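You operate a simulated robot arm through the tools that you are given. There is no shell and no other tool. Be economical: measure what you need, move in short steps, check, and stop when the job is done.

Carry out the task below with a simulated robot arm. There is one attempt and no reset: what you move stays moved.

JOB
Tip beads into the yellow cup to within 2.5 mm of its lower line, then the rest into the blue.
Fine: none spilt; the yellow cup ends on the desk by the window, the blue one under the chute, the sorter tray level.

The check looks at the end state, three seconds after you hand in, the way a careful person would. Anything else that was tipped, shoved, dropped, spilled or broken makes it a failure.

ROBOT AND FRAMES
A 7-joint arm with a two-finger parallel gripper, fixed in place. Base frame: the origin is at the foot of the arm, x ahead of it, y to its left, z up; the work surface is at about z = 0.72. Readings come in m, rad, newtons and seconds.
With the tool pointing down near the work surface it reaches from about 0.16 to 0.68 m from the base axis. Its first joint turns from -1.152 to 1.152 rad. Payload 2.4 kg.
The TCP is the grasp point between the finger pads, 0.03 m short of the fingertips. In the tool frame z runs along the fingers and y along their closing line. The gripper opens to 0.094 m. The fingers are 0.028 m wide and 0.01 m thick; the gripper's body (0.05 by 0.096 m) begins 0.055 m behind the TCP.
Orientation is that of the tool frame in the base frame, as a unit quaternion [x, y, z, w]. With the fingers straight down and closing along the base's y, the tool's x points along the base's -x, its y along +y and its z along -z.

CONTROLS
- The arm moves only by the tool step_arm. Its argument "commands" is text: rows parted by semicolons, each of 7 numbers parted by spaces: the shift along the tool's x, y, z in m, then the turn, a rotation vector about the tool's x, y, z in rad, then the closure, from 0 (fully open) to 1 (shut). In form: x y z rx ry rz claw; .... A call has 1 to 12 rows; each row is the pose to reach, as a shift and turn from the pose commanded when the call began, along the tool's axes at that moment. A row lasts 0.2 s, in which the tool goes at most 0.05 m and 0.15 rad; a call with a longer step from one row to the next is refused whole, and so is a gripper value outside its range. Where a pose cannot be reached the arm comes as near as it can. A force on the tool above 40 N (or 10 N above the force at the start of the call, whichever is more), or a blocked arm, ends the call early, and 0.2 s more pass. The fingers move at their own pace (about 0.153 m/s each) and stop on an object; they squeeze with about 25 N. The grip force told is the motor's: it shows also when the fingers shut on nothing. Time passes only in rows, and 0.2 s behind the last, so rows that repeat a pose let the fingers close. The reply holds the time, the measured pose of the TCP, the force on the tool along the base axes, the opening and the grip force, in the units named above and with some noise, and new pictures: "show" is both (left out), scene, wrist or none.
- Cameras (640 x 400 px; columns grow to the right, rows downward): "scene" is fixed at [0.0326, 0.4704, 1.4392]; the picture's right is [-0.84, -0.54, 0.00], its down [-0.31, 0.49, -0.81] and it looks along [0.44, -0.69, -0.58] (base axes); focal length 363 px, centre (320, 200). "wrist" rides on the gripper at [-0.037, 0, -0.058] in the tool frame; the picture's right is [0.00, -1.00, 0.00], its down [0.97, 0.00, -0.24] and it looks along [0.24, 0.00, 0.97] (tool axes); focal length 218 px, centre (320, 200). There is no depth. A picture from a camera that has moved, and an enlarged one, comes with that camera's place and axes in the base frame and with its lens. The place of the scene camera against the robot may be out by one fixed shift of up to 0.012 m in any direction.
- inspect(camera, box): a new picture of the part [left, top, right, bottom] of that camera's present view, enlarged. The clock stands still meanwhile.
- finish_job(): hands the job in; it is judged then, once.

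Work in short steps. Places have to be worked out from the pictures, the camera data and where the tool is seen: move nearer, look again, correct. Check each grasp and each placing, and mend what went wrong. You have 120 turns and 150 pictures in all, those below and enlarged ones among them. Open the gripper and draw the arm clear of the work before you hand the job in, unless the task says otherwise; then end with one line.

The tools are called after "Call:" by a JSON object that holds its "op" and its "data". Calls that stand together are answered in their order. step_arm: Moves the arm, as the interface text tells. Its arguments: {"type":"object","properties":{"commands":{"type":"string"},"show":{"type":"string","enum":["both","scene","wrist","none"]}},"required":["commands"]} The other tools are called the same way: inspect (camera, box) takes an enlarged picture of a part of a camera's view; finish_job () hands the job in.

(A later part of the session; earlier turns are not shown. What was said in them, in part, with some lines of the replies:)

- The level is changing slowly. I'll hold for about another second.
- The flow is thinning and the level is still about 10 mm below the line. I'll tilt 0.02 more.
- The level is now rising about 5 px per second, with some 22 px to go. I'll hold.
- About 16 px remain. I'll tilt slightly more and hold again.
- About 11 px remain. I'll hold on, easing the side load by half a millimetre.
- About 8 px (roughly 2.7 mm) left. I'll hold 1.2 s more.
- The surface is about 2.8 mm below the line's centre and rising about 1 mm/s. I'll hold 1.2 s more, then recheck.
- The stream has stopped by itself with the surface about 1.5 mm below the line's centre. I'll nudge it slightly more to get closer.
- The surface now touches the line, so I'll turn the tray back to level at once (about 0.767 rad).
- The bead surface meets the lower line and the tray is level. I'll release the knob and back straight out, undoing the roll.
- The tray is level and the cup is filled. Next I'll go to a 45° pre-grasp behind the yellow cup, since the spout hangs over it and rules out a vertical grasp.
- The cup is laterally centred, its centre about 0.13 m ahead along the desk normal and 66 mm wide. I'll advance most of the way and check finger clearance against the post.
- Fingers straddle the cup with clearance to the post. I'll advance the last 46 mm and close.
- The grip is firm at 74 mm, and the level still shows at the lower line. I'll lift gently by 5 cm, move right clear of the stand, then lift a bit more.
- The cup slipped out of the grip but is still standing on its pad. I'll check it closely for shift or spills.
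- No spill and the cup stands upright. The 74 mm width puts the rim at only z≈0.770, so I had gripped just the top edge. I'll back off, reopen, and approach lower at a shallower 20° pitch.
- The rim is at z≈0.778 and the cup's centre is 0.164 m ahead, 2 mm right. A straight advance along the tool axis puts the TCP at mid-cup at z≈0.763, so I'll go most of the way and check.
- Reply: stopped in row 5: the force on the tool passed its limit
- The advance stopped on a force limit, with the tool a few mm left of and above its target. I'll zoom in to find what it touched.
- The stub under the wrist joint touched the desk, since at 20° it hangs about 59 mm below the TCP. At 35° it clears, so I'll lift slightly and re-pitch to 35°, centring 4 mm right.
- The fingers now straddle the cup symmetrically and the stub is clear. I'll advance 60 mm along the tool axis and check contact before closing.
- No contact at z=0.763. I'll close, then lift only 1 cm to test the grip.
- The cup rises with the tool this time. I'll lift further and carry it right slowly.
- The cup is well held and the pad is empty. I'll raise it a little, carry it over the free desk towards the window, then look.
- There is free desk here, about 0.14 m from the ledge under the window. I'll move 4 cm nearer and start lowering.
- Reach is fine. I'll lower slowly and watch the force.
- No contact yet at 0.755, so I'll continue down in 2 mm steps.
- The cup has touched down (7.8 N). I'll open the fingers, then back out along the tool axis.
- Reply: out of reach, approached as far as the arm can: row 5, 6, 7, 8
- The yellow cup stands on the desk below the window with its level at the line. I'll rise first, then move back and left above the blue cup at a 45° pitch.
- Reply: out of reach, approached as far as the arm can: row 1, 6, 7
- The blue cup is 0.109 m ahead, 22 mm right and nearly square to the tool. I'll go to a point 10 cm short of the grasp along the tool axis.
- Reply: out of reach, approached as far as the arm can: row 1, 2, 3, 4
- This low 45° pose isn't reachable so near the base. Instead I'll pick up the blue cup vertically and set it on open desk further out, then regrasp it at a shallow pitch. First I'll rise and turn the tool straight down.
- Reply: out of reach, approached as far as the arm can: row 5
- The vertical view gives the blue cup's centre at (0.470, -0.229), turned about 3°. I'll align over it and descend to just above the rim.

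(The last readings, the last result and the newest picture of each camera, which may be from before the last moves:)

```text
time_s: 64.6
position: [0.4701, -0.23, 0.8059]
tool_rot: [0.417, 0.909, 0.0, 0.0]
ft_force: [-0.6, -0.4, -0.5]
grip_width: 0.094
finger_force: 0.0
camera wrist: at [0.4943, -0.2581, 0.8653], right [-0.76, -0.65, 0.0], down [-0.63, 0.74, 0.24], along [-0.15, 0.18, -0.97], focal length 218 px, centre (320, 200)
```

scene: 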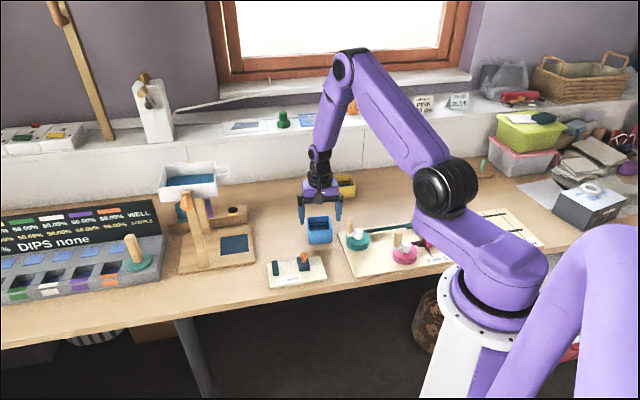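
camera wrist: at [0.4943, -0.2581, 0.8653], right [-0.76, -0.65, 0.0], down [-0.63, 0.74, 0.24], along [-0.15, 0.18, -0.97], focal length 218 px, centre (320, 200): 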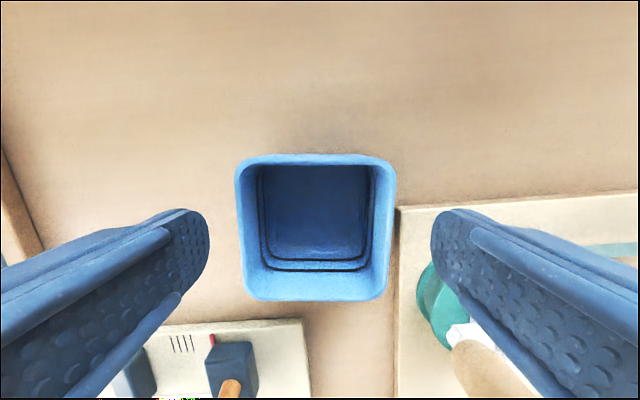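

Centred over the blue cup, with the green peg clear of the right finger. I'll descend to z=0.753 and close.

Call:
{"op": "step_arm", "data": {"commands": "0 0.002 0.02 0 0 0 0; 0 0.002 0.04 0 0 0 0; 0 0.002 0.053 0 0 0 0; 0 0.002 0.053 0 0 0 0; 0 0.002 0.053 0 0 0 0.5; 0 0.002 0.053 0 0 0 1; 0 0.002 0.053 0 0 0 1; 0 0.002 0.053 0 0 0 1; 0 0.002 0.043 0 0 0 1; 0 0.002 0.033 0 0 0 1; 0 0.002 0.033 0 0 0 1", "show": "both"}}

```text
time_s: 65.4
position: [0.4729, -0.2274, 0.7618]
tool_rot: [0.418, 0.909, 0.0, -0.002]
ft_force: [-4.3, 2.3, 16.5]
grip_width: 0.0941
finger_force: 0.0
stopped in row 3: the force on the tool passed its limit (the readings are from after the stop); the commanded pose is now the measured one
camera wrist: at [0.4969, -0.2571, 0.821], right [-0.76, -0.65, 0.0], down [-0.63, 0.74, 0.24], along [-0.16, 0.18, -0.97], focal length 218 px, centre (320, 200)
```

scene: 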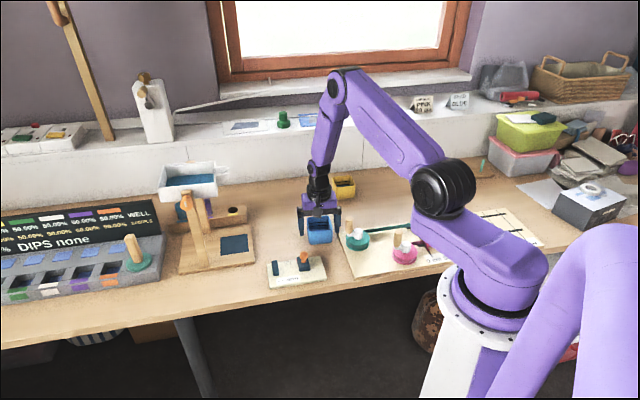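
wrist: 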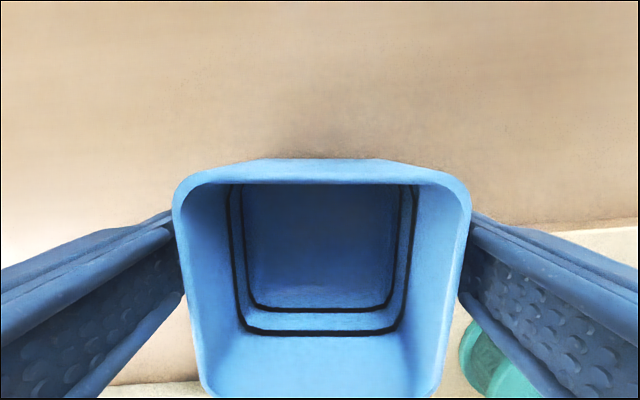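

The right fingertip touched the edge of the ruler board at z≈0.732. I'll rise 3 mm, which still leaves over 3 cm of finger on the cup, then close and lift 2 cm.

Call:
{"op": "step_arm", "data": {"commands": "0 0 -0.003 0 0 0 0; 0 0 -0.003 0 0 0 0.5; 0 0 -0.003 0 0 0 1; 0 0 -0.003 0 0 0 1; 0 0 -0.003 0 0 0 1; 0 0 -0.013 0 0 0 1; 0 0 -0.023 0 0 0 1; 0 0 -0.023 0 0 0 1", "show": "both"}}

Call:
{"op": "inspect", "data": {"camera": "scene", "box": [250, 170, 450, 300]}}

```text
time_s: 67.2
position: [0.4735, -0.2289, 0.7842]
tool_rot: [0.417, 0.909, 0.001, 0.0]
ft_force: [1.0, 0.4, -0.6]
grip_width: 0.0736
finger_force: 24.8
camera wrist: at [0.497, -0.2575, 0.8441], right [-0.76, -0.65, 0.0], down [-0.63, 0.74, 0.24], along [-0.16, 0.18, -0.97], focal length 218 px, centre (320, 200)
```

scene: 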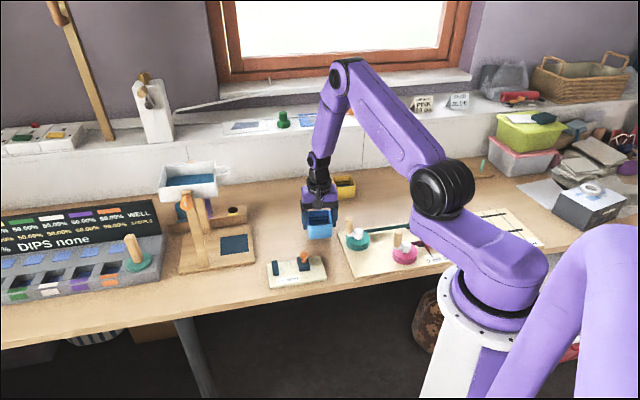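
wrist: 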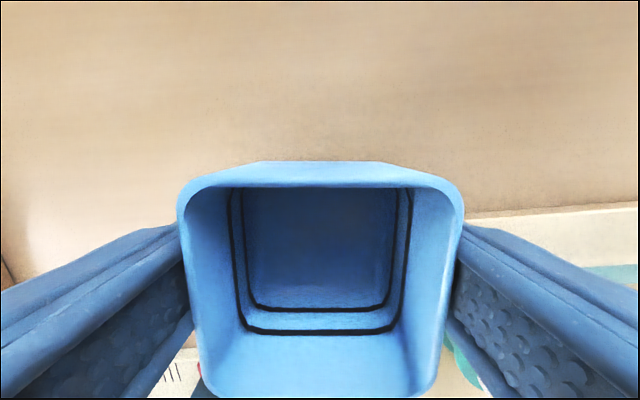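

```text
3.08 times, centred on (350, 235) of scene
camera zoom: at [0.0326, 0.4704, 1.4392], right [-0.84, -0.54, 0.0], down [-0.31, 0.49, -0.81], along [0.44, -0.69, -0.58], focal length 1117 px, centre (228, 92)
```

zoom: 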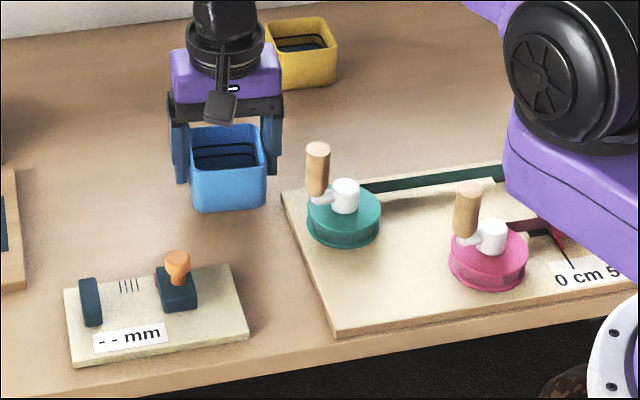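

The blue cup is held and nothing else moved. I'll carry it to open desk at about (0.608, -0.224) and lower it to the desk.

Call:
{"op": "step_arm", "data": {"commands": "0 0 -0.02 0 0 0 1; -0.02 0.025 -0.02 0 0 -0.01 1; -0.042 0.052 -0.02 0 0 -0.02 1; -0.063 0.079 -0.02 0 0 -0.03 1; -0.084 0.105 -0.02 0 0 -0.043 1; -0.084 0.105 0 0 0 -0.043 1; -0.084 0.105 0.014 0 0 -0.043 1; -0.084 0.105 0.018 0 0 -0.043 1; -0.084 0.105 0.018 0 0 -0.043 1", "show": "both"}}

```text
time_s: 69.2
position: [0.6092, -0.2248, 0.7656]
tool_rot: [0.398, 0.917, 0.0, -0.001]
ft_force: [0.1, 0.0, -1.1]
grip_width: 0.0735
finger_force: 24.3
camera wrist: at [0.6342, -0.2518, 0.8245], right [-0.73, -0.68, 0.0], down [-0.66, 0.71, 0.24], along [-0.16, 0.18, -0.97], focal length 218 px, centre (320, 200)
```

scene: 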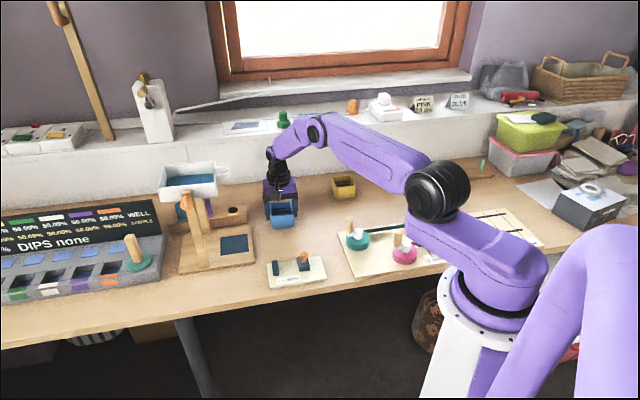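
wrist: 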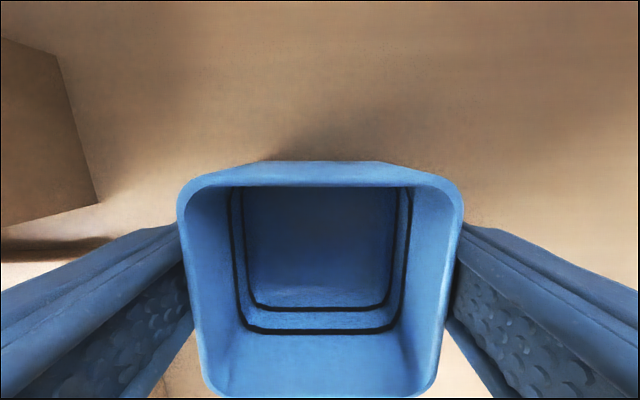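

Just above the desk. I'll lower the last millimetre or two and check the force.

Call:
{"op": "step_arm", "data": {"commands": "0 0 0.001 0 0 0 1; 0 0 0.0018 0 0 0 1; 0 0 0.0018 0 0 0 1", "show": "none"}}

```text
time_s: 70.0
position: [0.609, -0.2245, 0.7644]
tool_rot: [0.397, 0.918, 0.0, 0.0]
ft_force: [0.8, 0.0, 1.4]
grip_width: 0.0733
finger_force: 25.2
```

It has touched down. I'll open and rise straight up.

Call:
{"op": "step_arm", "data": {"commands": "0 0 0 0 0 0 0.5; 0 0 0 0 0 0 0; 0 0 0 0 0 0 0; 0 0 -0.03 0 0 0 0; 0 0 -0.07 0 0 0 0; 0 0 -0.11 0 0 0 0; 0 0 -0.11 0 0 0 0", "show": "wrist"}}

```text
time_s: 71.6
position: [0.608, -0.2241, 0.8749]
tool_rot: [0.398, 0.917, 0.001, -0.001]
ft_force: [0.1, -0.5, 0.6]
grip_width: 0.0939
finger_force: 0.1
camera wrist: at [0.633, -0.251, 0.9345], right [-0.73, -0.68, 0.0], down [-0.66, 0.71, 0.24], along [-0.17, 0.18, -0.97], focal length 218 px, centre (320, 200)
```

wrist: 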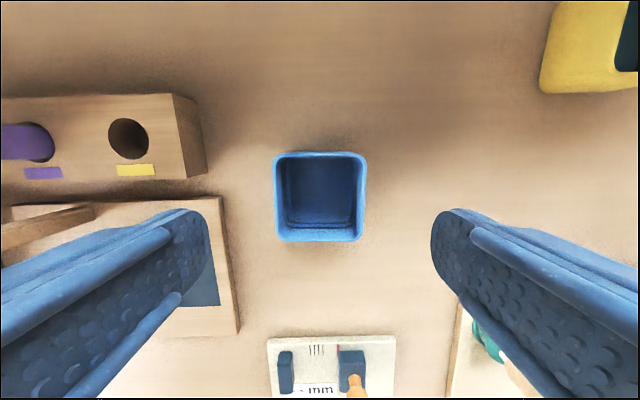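

The blue cup sits square at (0.608, -0.2245). I'll pitch to 40° above horizontal and set up 10 cm short of it.

Call:
{"op": "step_arm", "data": {"commands": "0.02 0 0 0 -0.1455 0 0; 0.04 0 0 0 -0.291 0 0; 0.06 0 0 0 -0.4365 0 0; 0.0766 0 0.01 0 -0.582 0 0; 0.0766 0 0.03 0 -0.7275 0 0; 0.0766 0 0.058 0 -0.873 0 0; 0.0766 0 0.058 0 -0.873 0 0", "show": "both"}}

```text
time_s: 73.2
position: [0.5569, -0.1674, 0.8174]
tool_rot: [0.361, 0.831, -0.169, 0.389]
ft_force: [0.4, 0.2, -0.6]
grip_width: 0.0942
finger_force: 0.0
camera wrist: at [0.5414, -0.1524, 0.8834], right [-0.73, -0.68, 0.0], down [-0.55, 0.59, -0.59], along [0.4, -0.43, -0.81], focal length 218 px, centre (320, 200)
```

scene: 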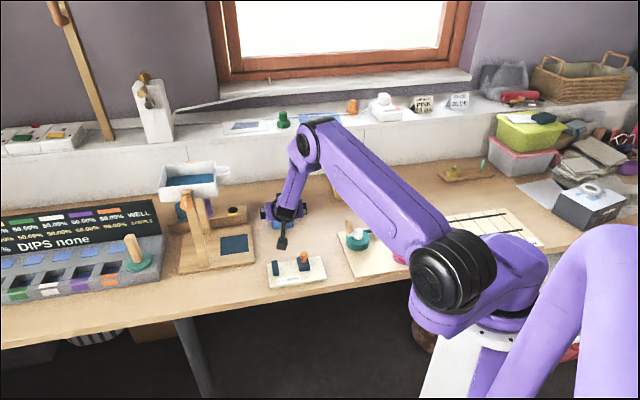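
wrist: 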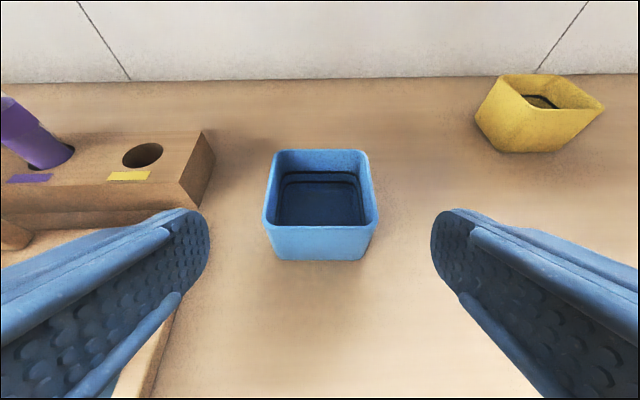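

Aligned. I'll advance 10 cm along the tool axis, close, and test-lift 1 cm.

Call:
{"op": "step_arm", "data": {"commands": "0 0 0.03 0 0 0 0; 0 0 0.06 0 0 0 0; 0 0 0.085 0 0 0 0; 0 0 0.099 0 0 0 0; 0 0 0.099 0 0 0 0; 0 0 0.099 0 0 0 0.5; 0 0 0.099 0 0 0 1; 0 0 0.099 0 0 0 1; 0 0 0.099 0 0 0 1; -0.0077 0 0.0926 0 0 0 1; -0.0077 0 0.0926 0 0 0 1", "show": "both"}}

```text
time_s: 75.6
position: [0.6079, -0.2238, 0.7614]
tool_rot: [0.361, 0.831, -0.168, 0.387]
ft_force: [-0.3, -0.6, -1.4]
grip_width: 0.0738
finger_force: 25.1
camera wrist: at [0.5934, -0.2085, 0.8291], right [-0.73, -0.68, 0.0], down [-0.55, 0.59, -0.59], along [0.4, -0.43, -0.81], focal length 218 px, centre (320, 200)
```

scene: 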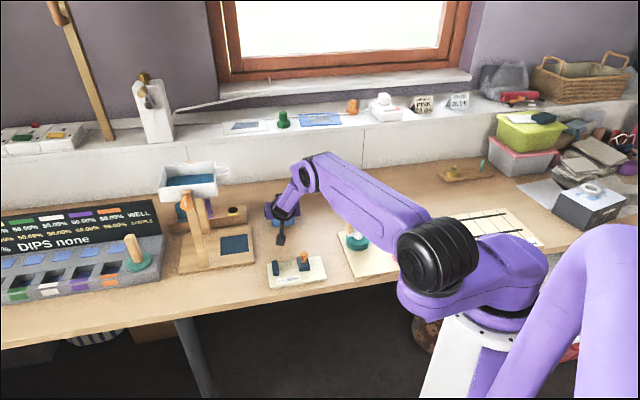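
wrist: 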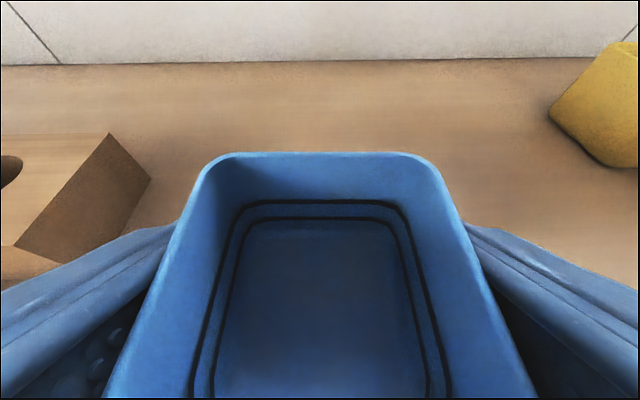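

Held. The pad's centre is at (0.653, -0.057), so I'll lift 6 cm, move back, then left to hover over the pad.

Call:
{"op": "step_arm", "data": {"commands": "-0.023 0 -0.0193 0 0 0 1; -0.046 0 -0.0386 0 0 0 1; -0.027 0 -0.0617 0 0 0 1; -0.008 0 -0.0848 0 0 0 1; 0.0118 0 -0.1078 0 0 0 1; 0.0118 0.035 -0.1078 0 0 0 1; 0.0118 0.07 -0.1078 0 0 0 1; 0.0118 0.105 -0.1078 0 0 0 1; 0.0118 0.135 -0.1078 0 0 0 1; 0.0118 0.146 -0.1078 0 0 0 1; 0.0118 0.146 -0.1078 0 0 0 1", "show": "both"}}

```text
time_s: 78.0
position: [0.6534, -0.06, 0.8251]
tool_rot: [0.361, 0.832, -0.168, 0.388]
ft_force: [0.2, 0.5, -0.2]
grip_width: 0.0737
finger_force: 25.0
camera wrist: at [0.6392, -0.0446, 0.8927], right [-0.73, -0.68, 0.0], down [-0.55, 0.59, -0.59], along [0.4, -0.43, -0.81], focal length 218 px, centre (320, 200)
```

scene: 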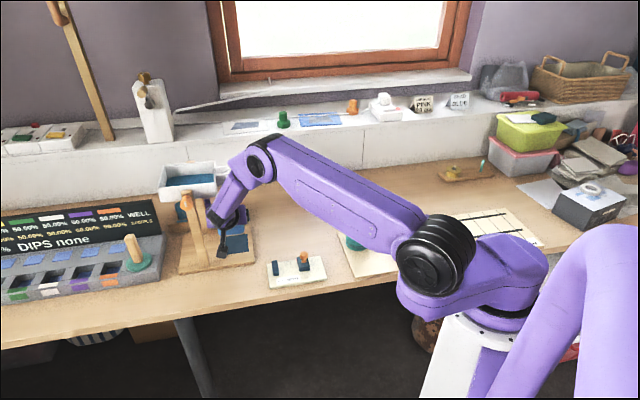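
wrist: 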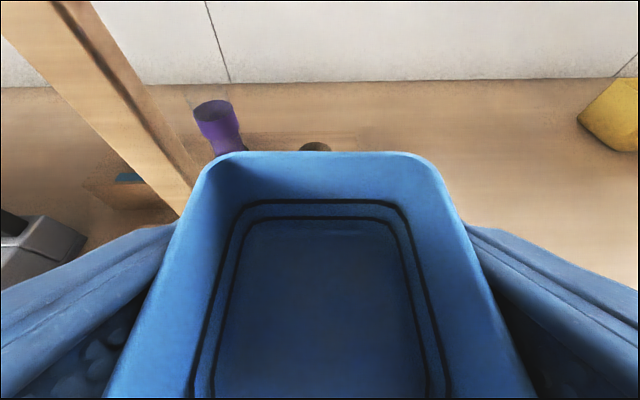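

Directly above the pad. I'll lower to about 2 mm above contact, then ease down.

Call:
{"op": "step_arm", "data": {"commands": "0.0153 0.0014 0.0129 0 0 0 1; 0.0306 0.0014 0.0257 0 0 0 1; 0.039 0.0014 0.033 0 0 0 1; 0.0444 0.0014 0.0373 0 0 0 1; 0.0444 0.0014 0.0373 0 0 0 1", "show": "none"}}

Call:
{"op": "step_arm", "data": {"commands": "0.0011 0 0.001 0 0 0 1; 0.0011 0 0.001 0 0 0 1", "show": "none"}}

Call:
{"op": "step_arm", "data": {"commands": "0.0011 0 0.001 0 0 0 1; 0.0011 0 0.001 0 0 0 1", "show": "wrist"}}

```text
time_s: 79.2
position: [0.6535, -0.0567, 0.7654]
tool_rot: [0.361, 0.832, -0.168, 0.388]
ft_force: [0.5, 0.3, -0.6]
grip_width: 0.0736
finger_force: 25.6
```

```text
time_s: 79.8
position: [0.6537, -0.0572, 0.765]
tool_rot: [0.361, 0.831, -0.169, 0.388]
ft_force: [-0.3, 0.1, 0.5]
grip_width: 0.0738
finger_force: 25.5
```

```text
time_s: 80.4
position: [0.6539, -0.0576, 0.7639]
tool_rot: [0.361, 0.83, -0.169, 0.389]
ft_force: [-0.7, 1.0, 13.2]
grip_width: 0.0734
finger_force: 25.5
camera wrist: at [0.6394, -0.0431, 0.8309], right [-0.73, -0.68, 0.0], down [-0.55, 0.59, -0.59], along [0.41, -0.43, -0.81], focal length 218 px, centre (320, 200)
```

wrist: 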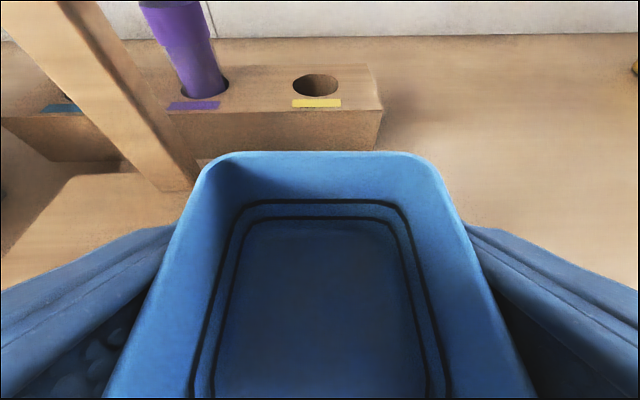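

Touchdown on the pad (13 N). I'll release and back out along the tool axis.

Call:
{"op": "step_arm", "data": {"commands": "0 0 0 0 0 0 0.5; 0 0 0 0 0 0 0; 0 0 0 0 0 0 0; 0 0 -0.02 0 0 0 0; 0 0 -0.05 0 0 0 0; 0 0 -0.09 0 0 0 0; 0 0 -0.13 0 0 0 0; 0 0 -0.16 0 0 0 0; 0 0 -0.16 0 0 0 0", "show": "both"}}

Call:
{"op": "inspect", "data": {"camera": "scene", "box": [150, 150, 380, 290]}}

```text
time_s: 82.4
position: [0.5675, 0.0315, 0.8653]
tool_rot: [0.361, 0.832, -0.168, 0.387]
ft_force: [-0.4, 0.0, 1.3]
grip_width: 0.0942
finger_force: 0.0
camera wrist: at [0.5546, 0.0465, 0.9327], right [-0.73, -0.68, 0.0], down [-0.55, 0.59, -0.59], along [0.4, -0.43, -0.81], focal length 218 px, centre (320, 200)
```

scene: 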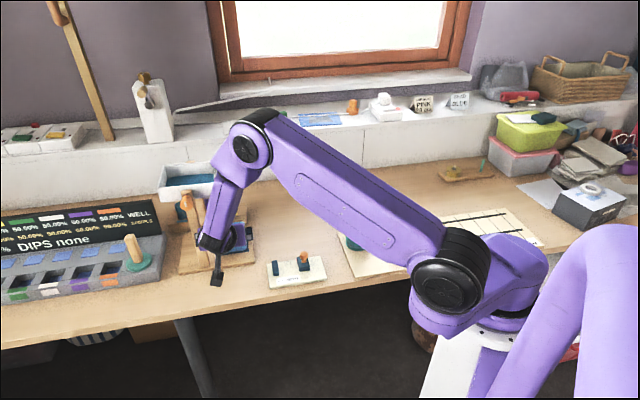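
wrist: 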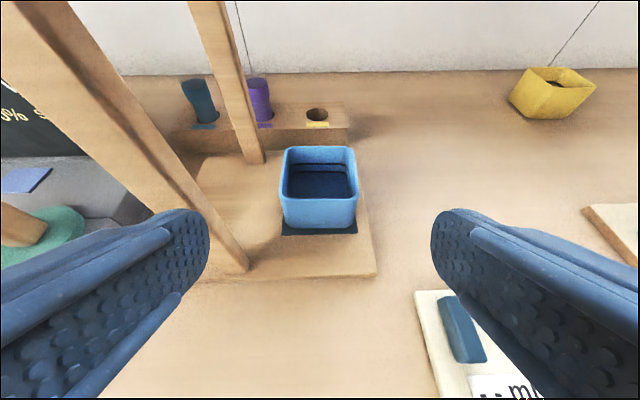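

```text
2.78 times, centred on (265, 220) of scene
camera zoom: at [0.0326, 0.4704, 1.4392], right [-0.84, -0.54, 0.0], down [-0.31, 0.49, -0.81], along [0.44, -0.69, -0.58], focal length 1010 px, centre (473, 144)
```

zoom: 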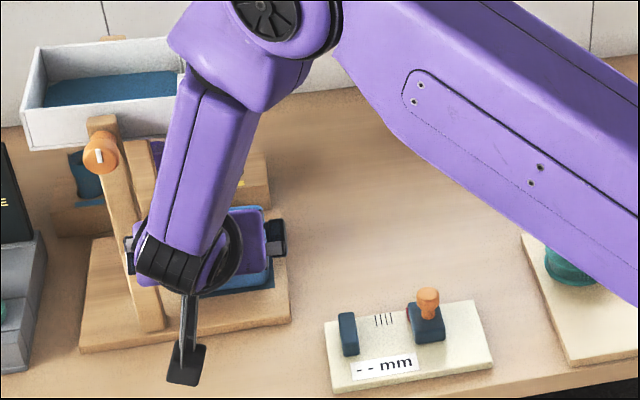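

Blue is on the pad where yellow stood. I'll return to the horizontal standoff in front of the knob.

Call:
{"op": "step_arm", "data": {"commands": "0 0.006 -0.035 0 -0.1163 0 0; 0 0.016 -0.065 0 -0.2327 0 0; 0.0008 0.03 -0.09 0 -0.349 0 0; 0.0008 0.046 -0.11 0 -0.4653 0 0; 0.0008 0.062 -0.13 0 -0.5817 0 0; 0.0008 0.0762 -0.145 0 -0.698 0 0; 0.0008 0.0762 -0.145 0 -0.698 0 0", "show": "wrist"}}

```text
time_s: 84.0
position: [0.5519, 0.1656, 0.9599]
tool_rot: [0.281, 0.648, -0.282, 0.649]
ft_force: [0.2, 0.4, -0.4]
grip_width: 0.0943
finger_force: 0.0
camera wrist: at [0.5105, 0.2084, 0.9974], right [-0.73, -0.68, 0.0], down [-0.16, 0.17, -0.97], along [0.66, -0.71, -0.24], focal length 218 px, centre (320, 200)
```

wrist: 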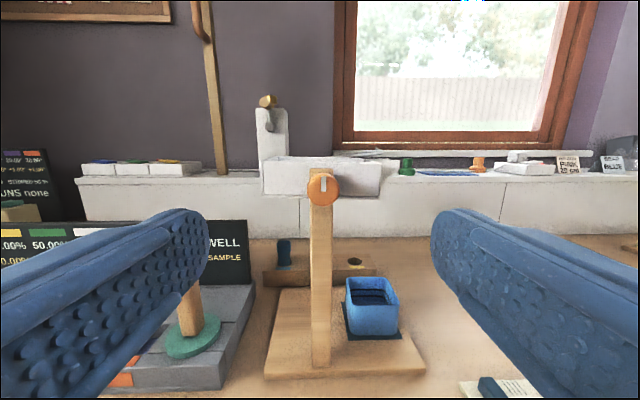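

Knob and tray look unchanged. I'll advance around the knob with a -0.84 roll so the pour ends with a clear view.

Call:
{"op": "step_arm", "data": {"commands": "0 -0.001 0.02 0 0 -0.14 0; 0 -0.002 0.04 0 0 -0.28 0; 0 -0.003 0.06 0 0 -0.42 0; 0 -0.004 0.08 0 0 -0.56 0; 0 -0.004 0.1 0 0 -0.7 0; 0 -0.004 0.115 0 0 -0.84 0; 0 -0.004 0.115 0 0 -0.84 0", "show": "wrist"}}

```text
time_s: 85.6
position: [0.625, 0.0783, 0.9568]
tool_rot: [-0.009, 0.708, -0.521, 0.477]
ft_force: [0.4, 0.8, -0.2]
grip_width: 0.094
finger_force: 0.1
camera wrist: at [0.605, 0.1394, 0.983], right [-0.49, -0.46, 0.75], down [-0.69, -0.32, -0.65], along [0.53, -0.83, -0.16], focal length 218 px, centre (320, 200)
```

wrist: 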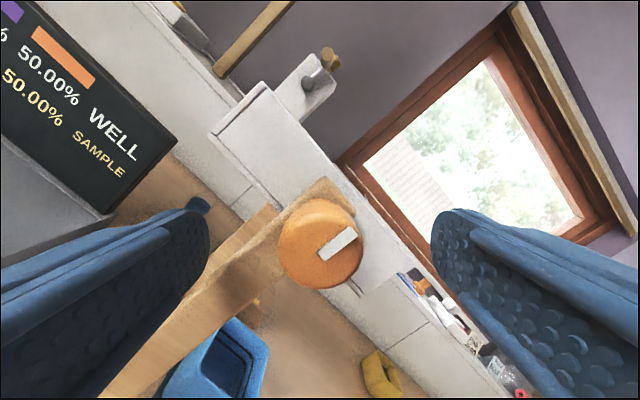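

The knob sits about 3.7 mm off in tool x. I'll correct that, grip, and turn 0.5 rad.

Call:
{"op": "step_arm", "data": {"commands": "-0.0037 0 0 0 0 0 0; -0.0037 0 0 0 0 0 0.5; -0.0037 0 0 0 0 0 1; -0.0037 0 0 0 0 0 1; -0.0037 0 0 0 0 0.1 1; -0.0037 0 0 0 0 0.2 1; -0.0037 0 0 0 0 0.3 1; -0.0037 0 0 0 0 0.4 1; -0.0037 0 0 0 0 0.5 1; -0.0037 0 0 0 0 0.5 1", "show": "both"}}

```text
time_s: 87.8
position: [0.6271, 0.0813, 0.9601]
tool_rot: [0.168, 0.687, -0.388, 0.591]
ft_force: [-15.4, 1.6, -0.3]
grip_width: 0.0267
finger_force: 44.8
camera wrist: at [0.5958, 0.1312, 0.9961], right [-0.69, -0.64, 0.33], down [-0.4, -0.04, -0.92], along [0.6, -0.76, -0.23], focal length 218 px, centre (320, 200)
```

scene: 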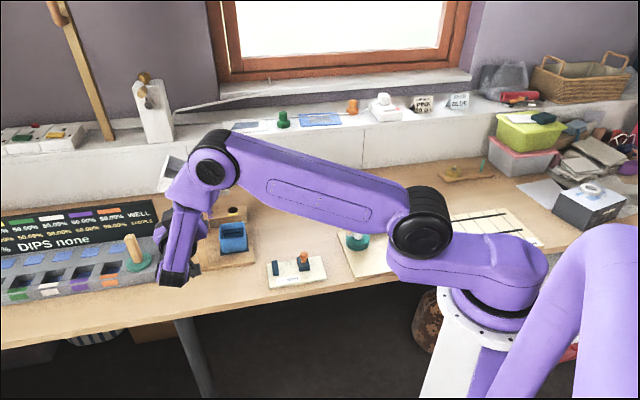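
wrist: 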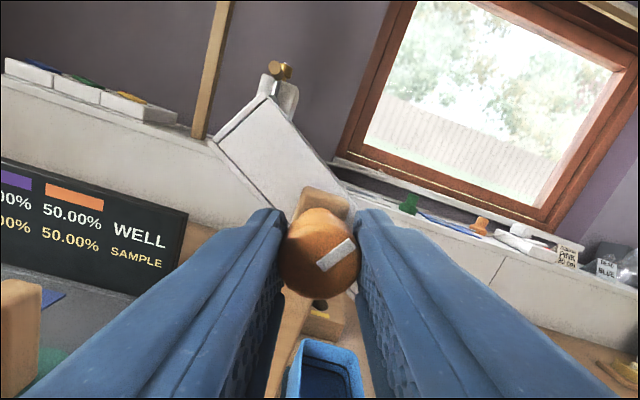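

Clear view of the blue cup. I'll ease the side load and turn on to about 0.66 rad.

Call:
{"op": "step_arm", "data": {"commands": "0 -0.0007 0 0 0 0.08 1; 0 -0.0007 0 0 0 0.16 1; 0 -0.0007 0 0 0 0.16 1", "show": "none"}}

Call:
{"op": "inspect", "data": {"camera": "scene", "box": [160, 180, 256, 260]}}

```text
time_s: 88.6
position: [0.6263, 0.0815, 0.9607]
tool_rot: [0.222, 0.672, -0.338, 0.62]
ft_force: [-7.3, 1.8, -2.6]
grip_width: 0.0271
finger_force: 44.9
```

```text
5.00 times, centred on (208, 220) of scene
camera zoom: at [0.0325, 0.4705, 1.4392], right [-0.84, -0.54, 0.0], down [-0.31, 0.49, -0.81], along [0.44, -0.69, -0.58], focal length 1815 px, centre (880, 100)
```

zoom: 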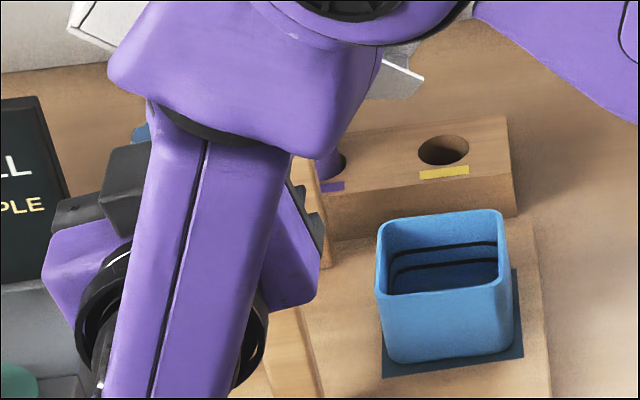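

The spout is visible and the cup is well placed. I'll continue to about 0.76 rad.

Call:
{"op": "step_arm", "data": {"commands": "0 -0.0003 0 0 0 0.05 1; 0 -0.0003 0 0 0 0.1 1; 0 -0.0003 0 0 0 0.1 1", "show": "none"}}

Call:
{"op": "inspect", "data": {"camera": "scene", "box": [160, 180, 256, 260]}}

```text
time_s: 89.4
position: [0.627, 0.0802, 0.96]
tool_rot: [0.255, 0.66, -0.308, 0.636]
ft_force: [-3.5, 2.5, -5.9]
grip_width: 0.0266
finger_force: 45.2
```

```text
5.00 times, centred on (208, 220) of scene
camera zoom: at [0.0326, 0.4705, 1.4392], right [-0.84, -0.54, 0.0], down [-0.31, 0.49, -0.81], along [0.44, -0.69, -0.58], focal length 1815 px, centre (880, 100)
```

zoom: 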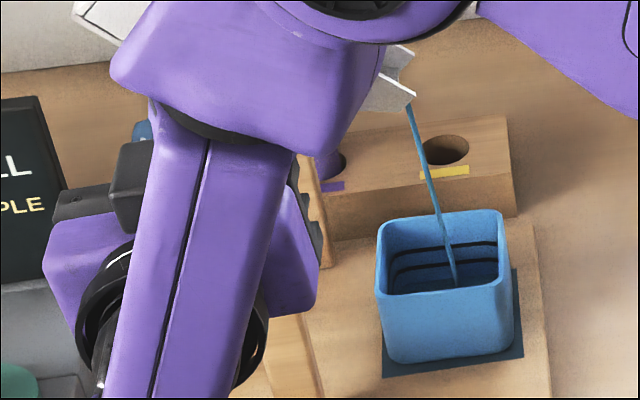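

The stream falls into the blue cup. I'll increase the tilt slowly and watch the landing point.

Call:
{"op": "step_arm", "data": {"commands": "0 0 0 0 0 0.01 1; 0 0 0 0 0 0.02 1; 0 0 0 0 0 0.025 1; 0 0 0 0 0 0.03 1; 0 0 0 0 0 0.035 1; 0 0 0 0 0 0.04 1; 0 0 0 0 0 0.045 1; 0 0 0 0 0 0.05 1", "show": "none"}}

Call:
{"op": "inspect", "data": {"camera": "scene", "box": [160, 180, 256, 260]}}

```text
time_s: 91.2
position: [0.6268, 0.0793, 0.9595]
tool_rot: [0.272, 0.653, -0.292, 0.643]
ft_force: [-3.4, 5.2, -11.1]
grip_width: 0.0267
finger_force: 45.1
```

```text
5.00 times, centred on (208, 220) of scene
camera zoom: at [0.0327, 0.4706, 1.4392], right [-0.84, -0.54, 0.0], down [-0.31, 0.49, -0.81], along [0.44, -0.69, -0.58], focal length 1815 px, centre (880, 100)
```

zoom: 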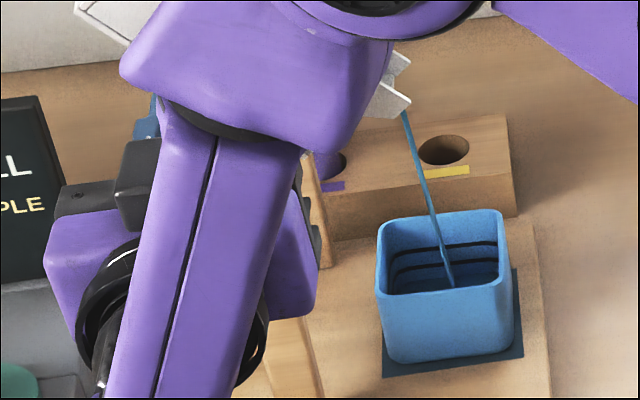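

Call:
{"op": "step_arm", "data": {"commands": "0.0005 0 0 0 0 0.01 1; 0.0008 0 0 0 0 0.02 1; 0.0008 0 0 0 0 0.03 1; 0.0008 0 0 0 0 0.035 1; 0.0008 0 0 0 0 0.04 1; 0.0008 0 0 0 0 0.045 1; 0.0008 0 0 0 0 0.05 1; 0.0008 0 0 0 0 0.055 1; 0.0008 0 0 0 0 0.06 1; 0.0008 0 0 0 0 0.07 1; 0.0008 0 0 0 0 0.08 1", "show": "none"}}

Call:
{"op": "inspect", "data": {"camera": "scene", "box": [160, 180, 256, 260]}}

```text
time_s: 93.6
position: [0.627, 0.0802, 0.9599]
tool_rot: [0.297, 0.642, -0.265, 0.656]
ft_force: [-6.1, 6.7, 1.9]
grip_width: 0.0267
finger_force: 44.9
```

```text
5.00 times, centred on (208, 220) of scene
camera zoom: at [0.0324, 0.4706, 1.4391], right [-0.84, -0.54, 0.0], down [-0.31, 0.49, -0.81], along [0.44, -0.69, -0.58], focal length 1815 px, centre (880, 100)
```

zoom: 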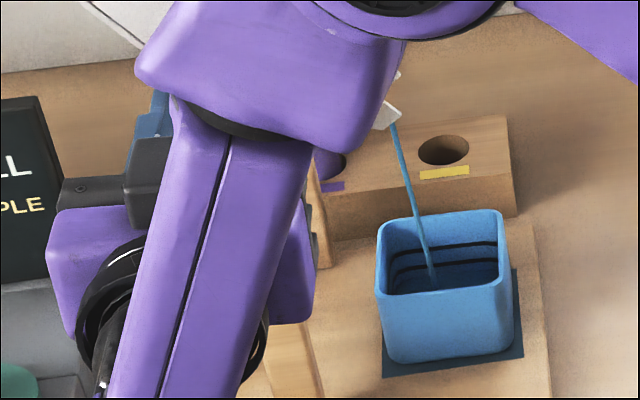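

The landing point drifts left as the tilt grows but is still well inside. I'll hold here and let it drain.

Call:
{"op": "step_arm", "data": {"commands": "0 0 0 0 0 0 1; 0 0 0 0 0 0 1; 0 0 0 0 0 0 1; 0 0 0 0 0 0 1; 0 0 0 0 0 0 1; 0 0 0 0 0 0 1; 0 0 0 0 0 0 1; 0 0 0 0 0 0 1; 0 0 0 0 0 0 1; 0 0 0 0 0 0 1", "show": "both"}}

Call:
{"op": "inspect", "data": {"camera": "scene", "box": [192, 200, 256, 240]}}

```text
time_s: 95.8
position: [0.6263, 0.0798, 0.9599]
tool_rot: [0.298, 0.641, -0.265, 0.656]
ft_force: [8.5, 6.3, 8.7]
grip_width: 0.0266
finger_force: 45.6
camera wrist: at [0.5854, 0.1212, 0.9982], right [-0.73, -0.68, -0.05], down [-0.13, 0.21, -0.97], along [0.67, -0.7, -0.24], focal length 218 px, centre (320, 200)
```

scene: 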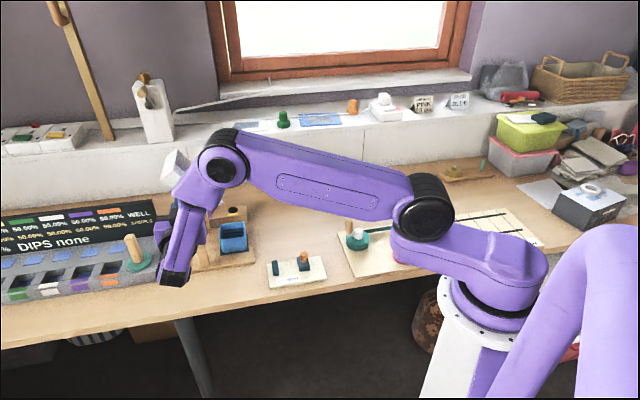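
wrist: 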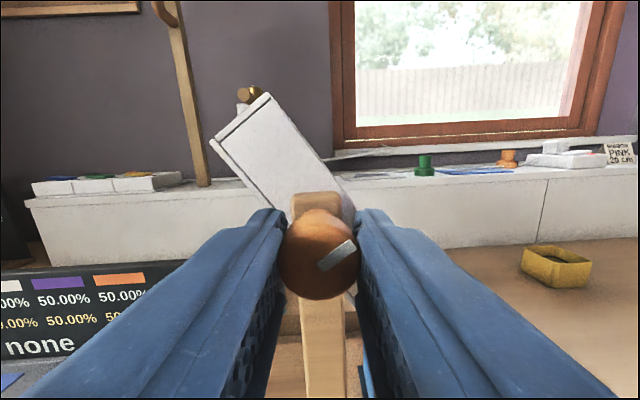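

```text
10.00 times, centred on (224, 220) of scene
camera zoom: at [0.0327, 0.4706, 1.4392], right [-0.84, -0.54, 0.0], down [-0.31, 0.49, -0.81], along [0.44, -0.69, -0.58], focal length 3631 px, centre (1280, 0)
```

zoom: 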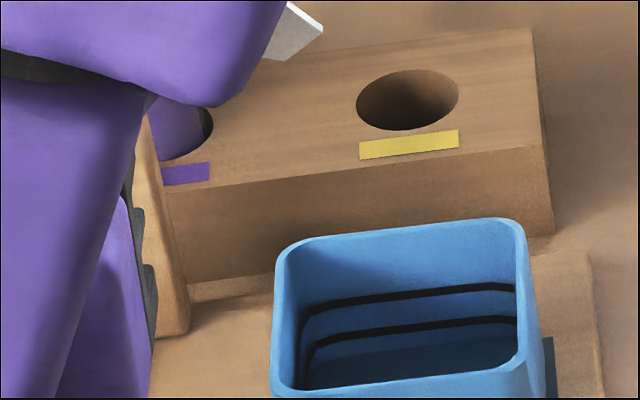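

The stream has stopped at about 0.89 rad. I'll tilt a little more to see whether anything remains.

Call:
{"op": "step_arm", "data": {"commands": "0 0.0003 0 0 0 0.02 1; 0 0.0003 0 0 0 0.03 1; 0 0.0003 0 0 0 0.03 1", "show": "none"}}

Call:
{"op": "inspect", "data": {"camera": "scene", "box": [192, 200, 256, 240]}}

```text
time_s: 96.6
position: [0.6268, 0.0801, 0.9607]
tool_rot: [0.307, 0.637, -0.254, 0.66]
ft_force: [9.6, 5.6, 14.8]
grip_width: 0.0264
finger_force: 44.9
```

```text
10.00 times, centred on (224, 220) of scene
camera zoom: at [0.0326, 0.4705, 1.4392], right [-0.84, -0.54, 0.0], down [-0.31, 0.49, -0.81], along [0.44, -0.69, -0.58], focal length 3631 px, centre (1280, 0)
```

zoom: 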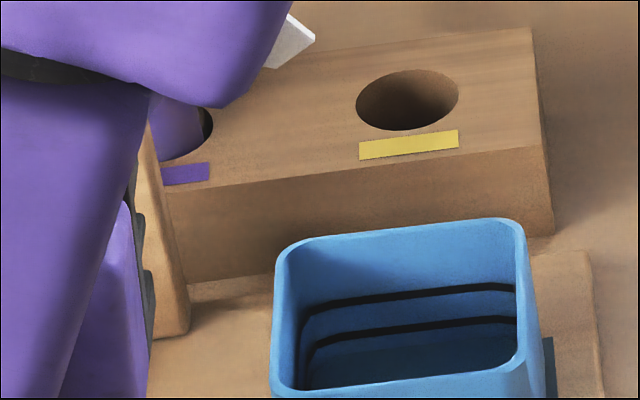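

No further flow at 0.92 rad. I'll turn the tray back to level and look inside it.

Call:
{"op": "step_arm", "data": {"commands": "0 0 0 0 0 -0.12 1; 0 0 0 0 0 -0.24 1; 0 0 0 0 0 -0.37 1; 0 0 0 0 0 -0.5 1; 0 0 0 0 0 -0.63 1; 0 0 0 0 0 -0.76 1; 0 0 0 0 0 -0.88 1; 0 0 0 0 0 -0.92 1; 0 0 0 0 0 -0.92 1", "show": "wrist"}}

Call:
{"op": "inspect", "data": {"camera": "scene", "box": [140, 140, 260, 270]}}

```text
time_s: 98.6
position: [0.6264, 0.0799, 0.9611]
tool_rot: [-0.009, 0.708, -0.521, 0.478]
ft_force: [7.8, 2.5, 12.2]
grip_width: 0.0263
finger_force: 44.7
camera wrist: at [0.6068, 0.1412, 0.9857], right [-0.49, -0.46, 0.75], down [-0.69, -0.32, -0.65], along [0.53, -0.83, -0.16], focal length 218 px, centre (320, 200)
```

wrist: 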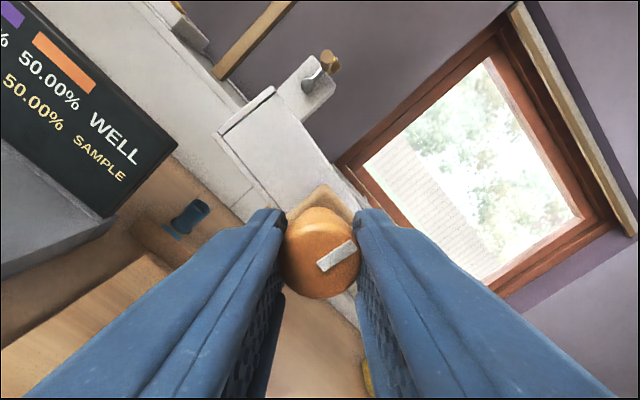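

```text
3.08 times, centred on (200, 205) of scene
camera zoom: at [0.0326, 0.4705, 1.4392], right [-0.84, -0.54, 0.0], down [-0.31, 0.49, -0.81], along [0.44, -0.69, -0.58], focal length 1117 px, centre (689, 185)
```

zoom: 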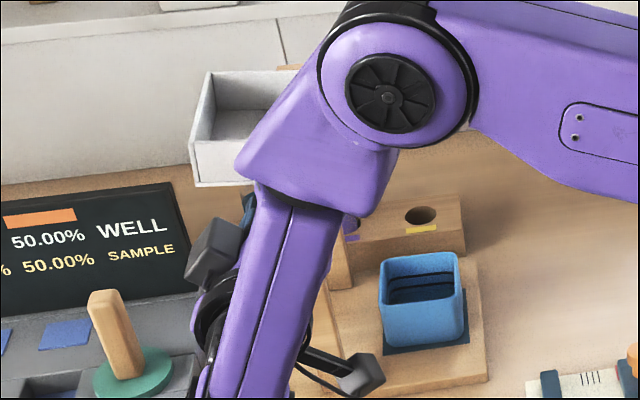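

The visible part of the tray is empty. I'll release and withdraw to verify the tray is level and fully empty.

Call:
{"op": "step_arm", "data": {"commands": "0 0 0 0 0 0 0.6; 0 0 0 0 0 0 0.2; 0 0 0 0 0 0 0; 0 0 -0.03 0 0 0 0; 0 0 -0.06 0 0 0.14 0; 0 0 -0.08 0 0 0.28 0; 0 0 -0.08 0 0 0.42 0; 0 0 -0.08 0 0 0.56 0; 0 0 -0.08 0 0 0.7 0; 0 0 -0.08 0 0 0.84 0; 0 0 -0.08 0 0 0.84 0", "show": "wrist"}}

Call:
{"op": "inspect", "data": {"camera": "wrist", "box": [220, 100, 460, 250]}}

```text
time_s: 101.0
position: [0.5729, 0.1395, 0.9591]
tool_rot: [0.281, 0.649, -0.28, 0.649]
ft_force: [0.2, 0.0, -0.6]
grip_width: 0.0939
finger_force: 0.0
camera wrist: at [0.5328, 0.1805, 0.9978], right [-0.73, -0.68, 0.0], down [-0.16, 0.18, -0.97], along [0.66, -0.71, -0.24], focal length 218 px, centre (320, 200)
```

wrist: 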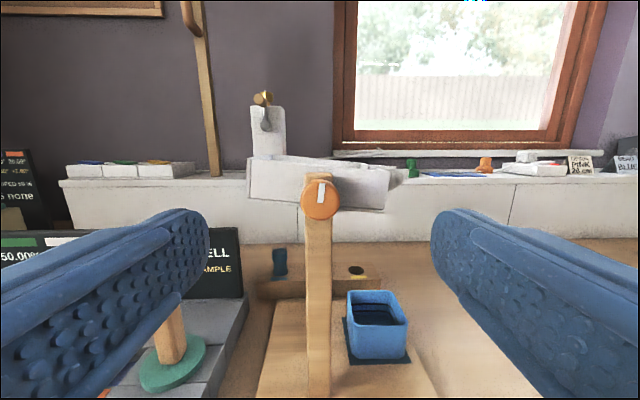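

```text
2.67 times, centred on (340, 175) of wrist
camera zoom: at [0.5328, 0.1805, 0.9978], right [-0.73, -0.68, 0.0], down [-0.16, 0.18, -0.97], along [0.66, -0.71, -0.24], focal length 582 px, centre (267, 267)
```

zoom: 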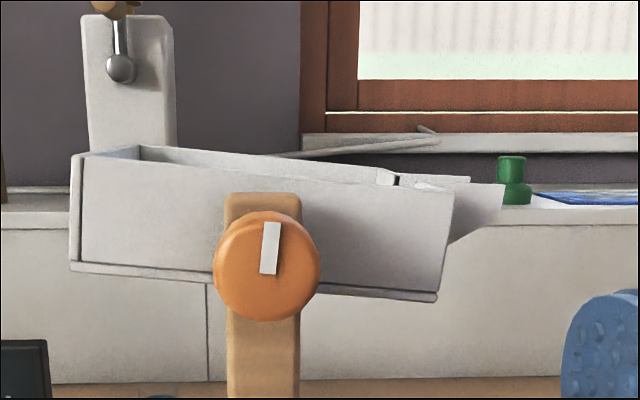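

The knob slipped in the fingers, leaving the tray about 0.09 rad nose-down. I'll regrip it without roll and turn it back by 0.095.

Call:
{"op": "step_arm", "data": {"commands": "0 -0.001 0.03 0 0 0 0; 0 -0.001 0.06 0 0 0 0; 0 -0.001 0.081 0 0 0 0; 0 -0.001 0.081 0 0 0 0; 0 -0.001 0.081 0 0 0 0.6; 0 -0.001 0.081 0 0 0 1; 0 -0.001 0.081 0 0 0 1; 0 -0.001 0.081 0 0 -0.05 1; 0 -0.001 0.081 0 0 -0.095 1; 0 -0.001 0.081 0 0 -0.095 1", "show": "wrist"}}

Call:
{"op": "inspect", "data": {"camera": "wrist", "box": [180, 130, 460, 305]}}

```text
time_s: 103.2
position: [0.6273, 0.0793, 0.9593]
tool_rot: [0.248, 0.662, -0.31, 0.636]
ft_force: [24.1, 8.7, -4.1]
grip_width: 0.0272
finger_force: 45.3
camera wrist: at [0.5899, 0.1239, 0.9979], right [-0.72, -0.68, 0.1], down [-0.23, 0.11, -0.97], along [0.65, -0.72, -0.24], focal length 218 px, centre (320, 200)
```

wrist: 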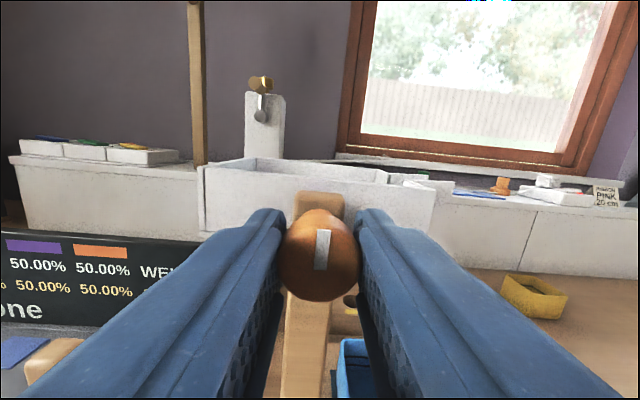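

```text
2.29 times, centred on (320, 218) of wrist
camera zoom: at [0.5899, 0.1239, 0.9979], right [-0.72, -0.68, 0.1], down [-0.23, 0.11, -0.97], along [0.65, -0.72, -0.24], focal length 499 px, centre (320, 160)
```

zoom: 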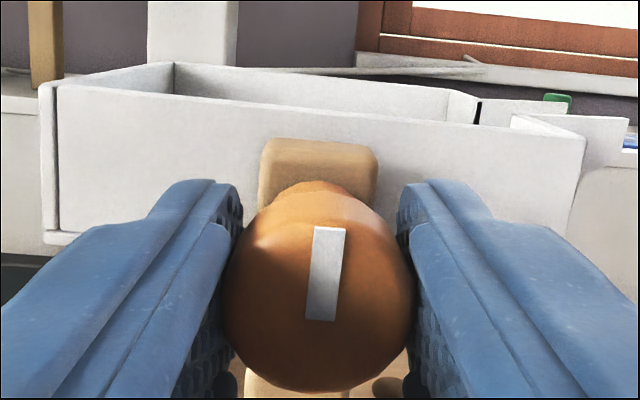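

It looks level now, but there is side load in the grip. I'll relieve it by shifting 1 mm, release, and withdraw to check.

Call:
{"op": "step_arm", "data": {"commands": "0 0.001 0 0 0 0 1; 0 0.001 0 0 0 0 1; 0 0.001 0 0 0 0 0.6; 0 0.001 0 0 0 0 0.2; 0 0.001 0 0 0 0 0; 0 0.001 -0.03 0 0 0.05 0; 0 0.001 -0.06 0 0 0.095 0; 0 0.001 -0.08 0 0 0.095 0; 0 0.001 -0.08 0 0 0.095 0", "show": "none"}}

Call:
{"op": "inspect", "data": {"camera": "wrist", "box": [220, 100, 460, 250]}}

```text
time_s: 105.2
position: [0.5728, 0.1384, 0.9583]
tool_rot: [0.281, 0.649, -0.281, 0.649]
ft_force: [-1.2, -0.3, -0.5]
grip_width: 0.0939
finger_force: 0.2
```

```text
2.67 times, centred on (340, 175) of wrist
camera zoom: at [0.5316, 0.1804, 0.997], right [-0.73, -0.68, 0.0], down [-0.16, 0.18, -0.97], along [0.66, -0.71, -0.24], focal length 582 px, centre (267, 267)
```

zoom: 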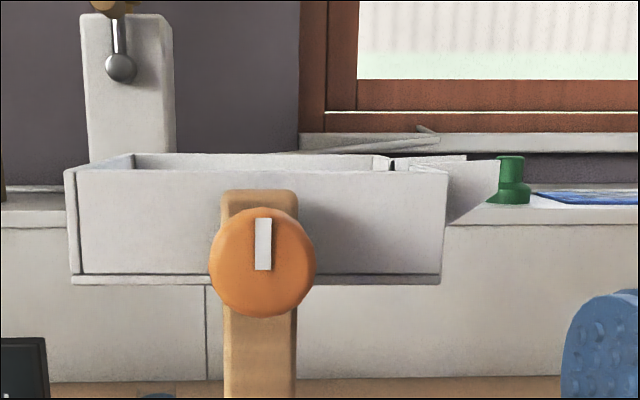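

The tray is level with the mark vertical. I'll rise and tilt the camera down for a final check of the tray, cups and surroundings.

Call:
{"op": "step_arm", "data": {"commands": "-0.04 0 -0.02 0 0.09 0 0; -0.08 0 -0.04 0 0.18 0 0; -0.12 0 -0.06 0 0.27 0 0; -0.16 0 -0.06 0 0.36 0 0; -0.18 0 -0.06 0 0.45 0 0; -0.18 -0.04 -0.06 0 0.57 0 0; -0.18 -0.07 -0.06 0 0.7 0 0; -0.18 -0.07 -0.06 0 0.7 0 0", "show": "both"}}

Call:
{"op": "inspect", "data": {"camera": "wrist", "box": [160, 100, 400, 250]}}

Call:
{"op": "inspect", "data": {"camera": "scene", "box": [300, 160, 380, 210]}}

```text
time_s: 107.0
position: [0.4827, 0.1349, 1.1403]
tool_rot: [0.361, 0.832, -0.168, 0.386]
ft_force: [-0.3, -0.3, -0.2]
grip_width: 0.094
finger_force: 0.0
camera wrist: at [0.4672, 0.1492, 1.207], right [-0.73, -0.68, 0.0], down [-0.55, 0.59, -0.59], along [0.4, -0.43, -0.81], focal length 218 px, centre (320, 200)
```

scene: 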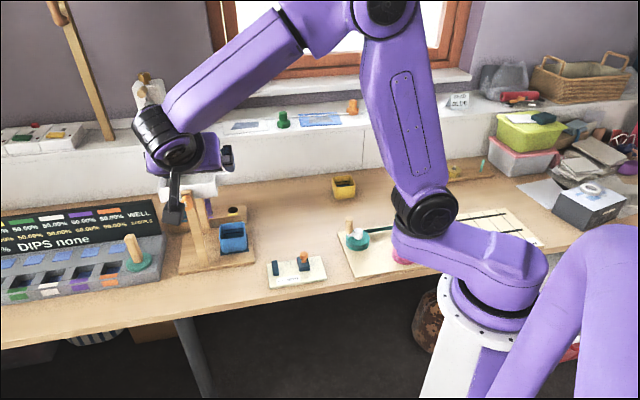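
wrist: 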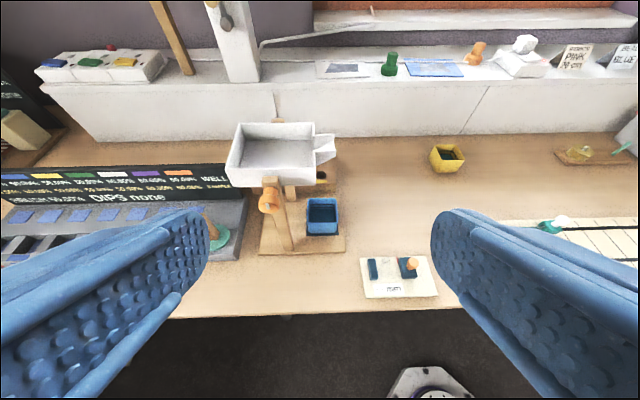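

```text
2.67 times, centred on (280, 175) of wrist
camera zoom: at [0.4672, 0.1492, 1.207], right [-0.73, -0.68, 0.0], down [-0.55, 0.59, -0.59], along [0.4, -0.43, -0.81], focal length 582 px, centre (427, 267)
```

zoom: 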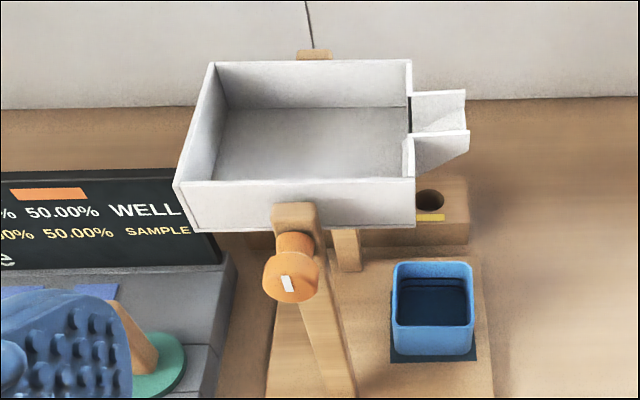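

```text
8.00 times, centred on (340, 185) of scene
camera zoom: at [0.0326, 0.4704, 1.4392], right [-0.84, -0.54, 0.0], down [-0.31, 0.49, -0.81], along [0.44, -0.69, -0.58], focal length 2905 px, centre (160, 320)
```

zoom: 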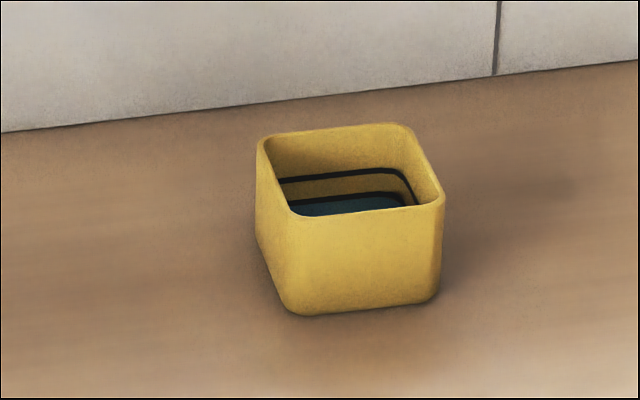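

The tray is empty and level, both cups are in place, yellow's level meets its lower line and nothing is spilt. I'll draw the arm further clear and take a last look.

Call:
{"op": "step_arm", "data": {"commands": "0 -0.03 -0.03 0 0 0 0; 0 -0.06 -0.06 0 0 0 0; 0 -0.1 -0.08 0 0 0 0; 0 -0.14 -0.08 0 0 0 0; 0 -0.16 -0.08 0 0 0 0; 0 -0.16 -0.08 0 0 0 0", "show": "scene"}}

Call:
{"op": "inspect", "data": {"camera": "scene", "box": [130, 140, 370, 290]}}

```text
time_s: 108.4
position: [0.3234, 0.0687, 1.1894]
tool_rot: [0.361, 0.832, -0.168, 0.386]
ft_force: [0.7, 0.4, -1.0]
grip_width: 0.094
finger_force: 0.0
```

scene: 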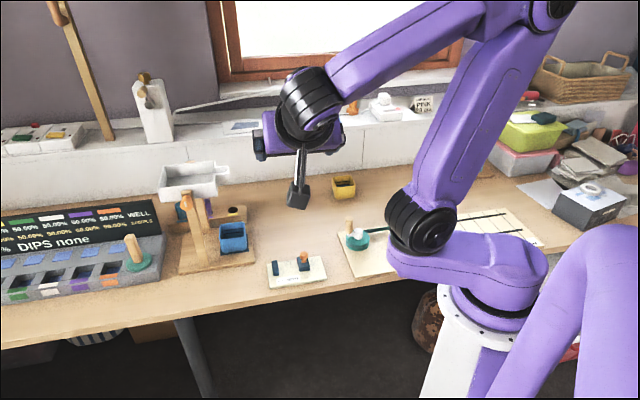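

```text
2.67 times, centred on (250, 215) of scene
camera zoom: at [0.0326, 0.4704, 1.4392], right [-0.84, -0.54, 0.0], down [-0.31, 0.49, -0.81], along [0.44, -0.69, -0.58], focal length 968 px, centre (507, 160)
```

zoom: 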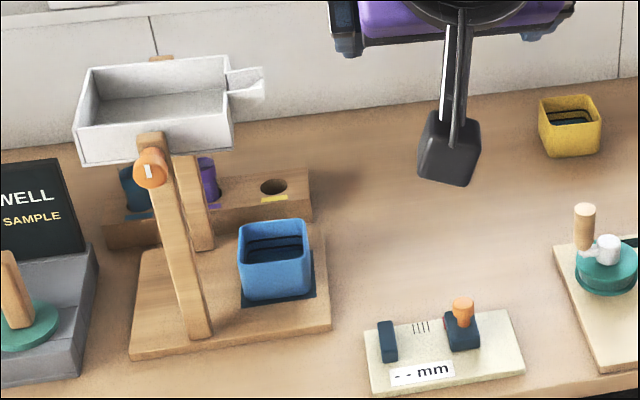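

Everything matches the job, the arm is clear and the gripper is open. Handing in.

Call:
{"op": "finish_job", "data": {}}

```text
The job is handed in.
```

Job handed in: the yellow cup is filled to its lower line (by eye from the pictures, within about 1 mm) and stands on the desk below the window. The rest of the beads are in the blue cup on the pad under the chute. The tray is empty and level, and I saw no spilled beads.
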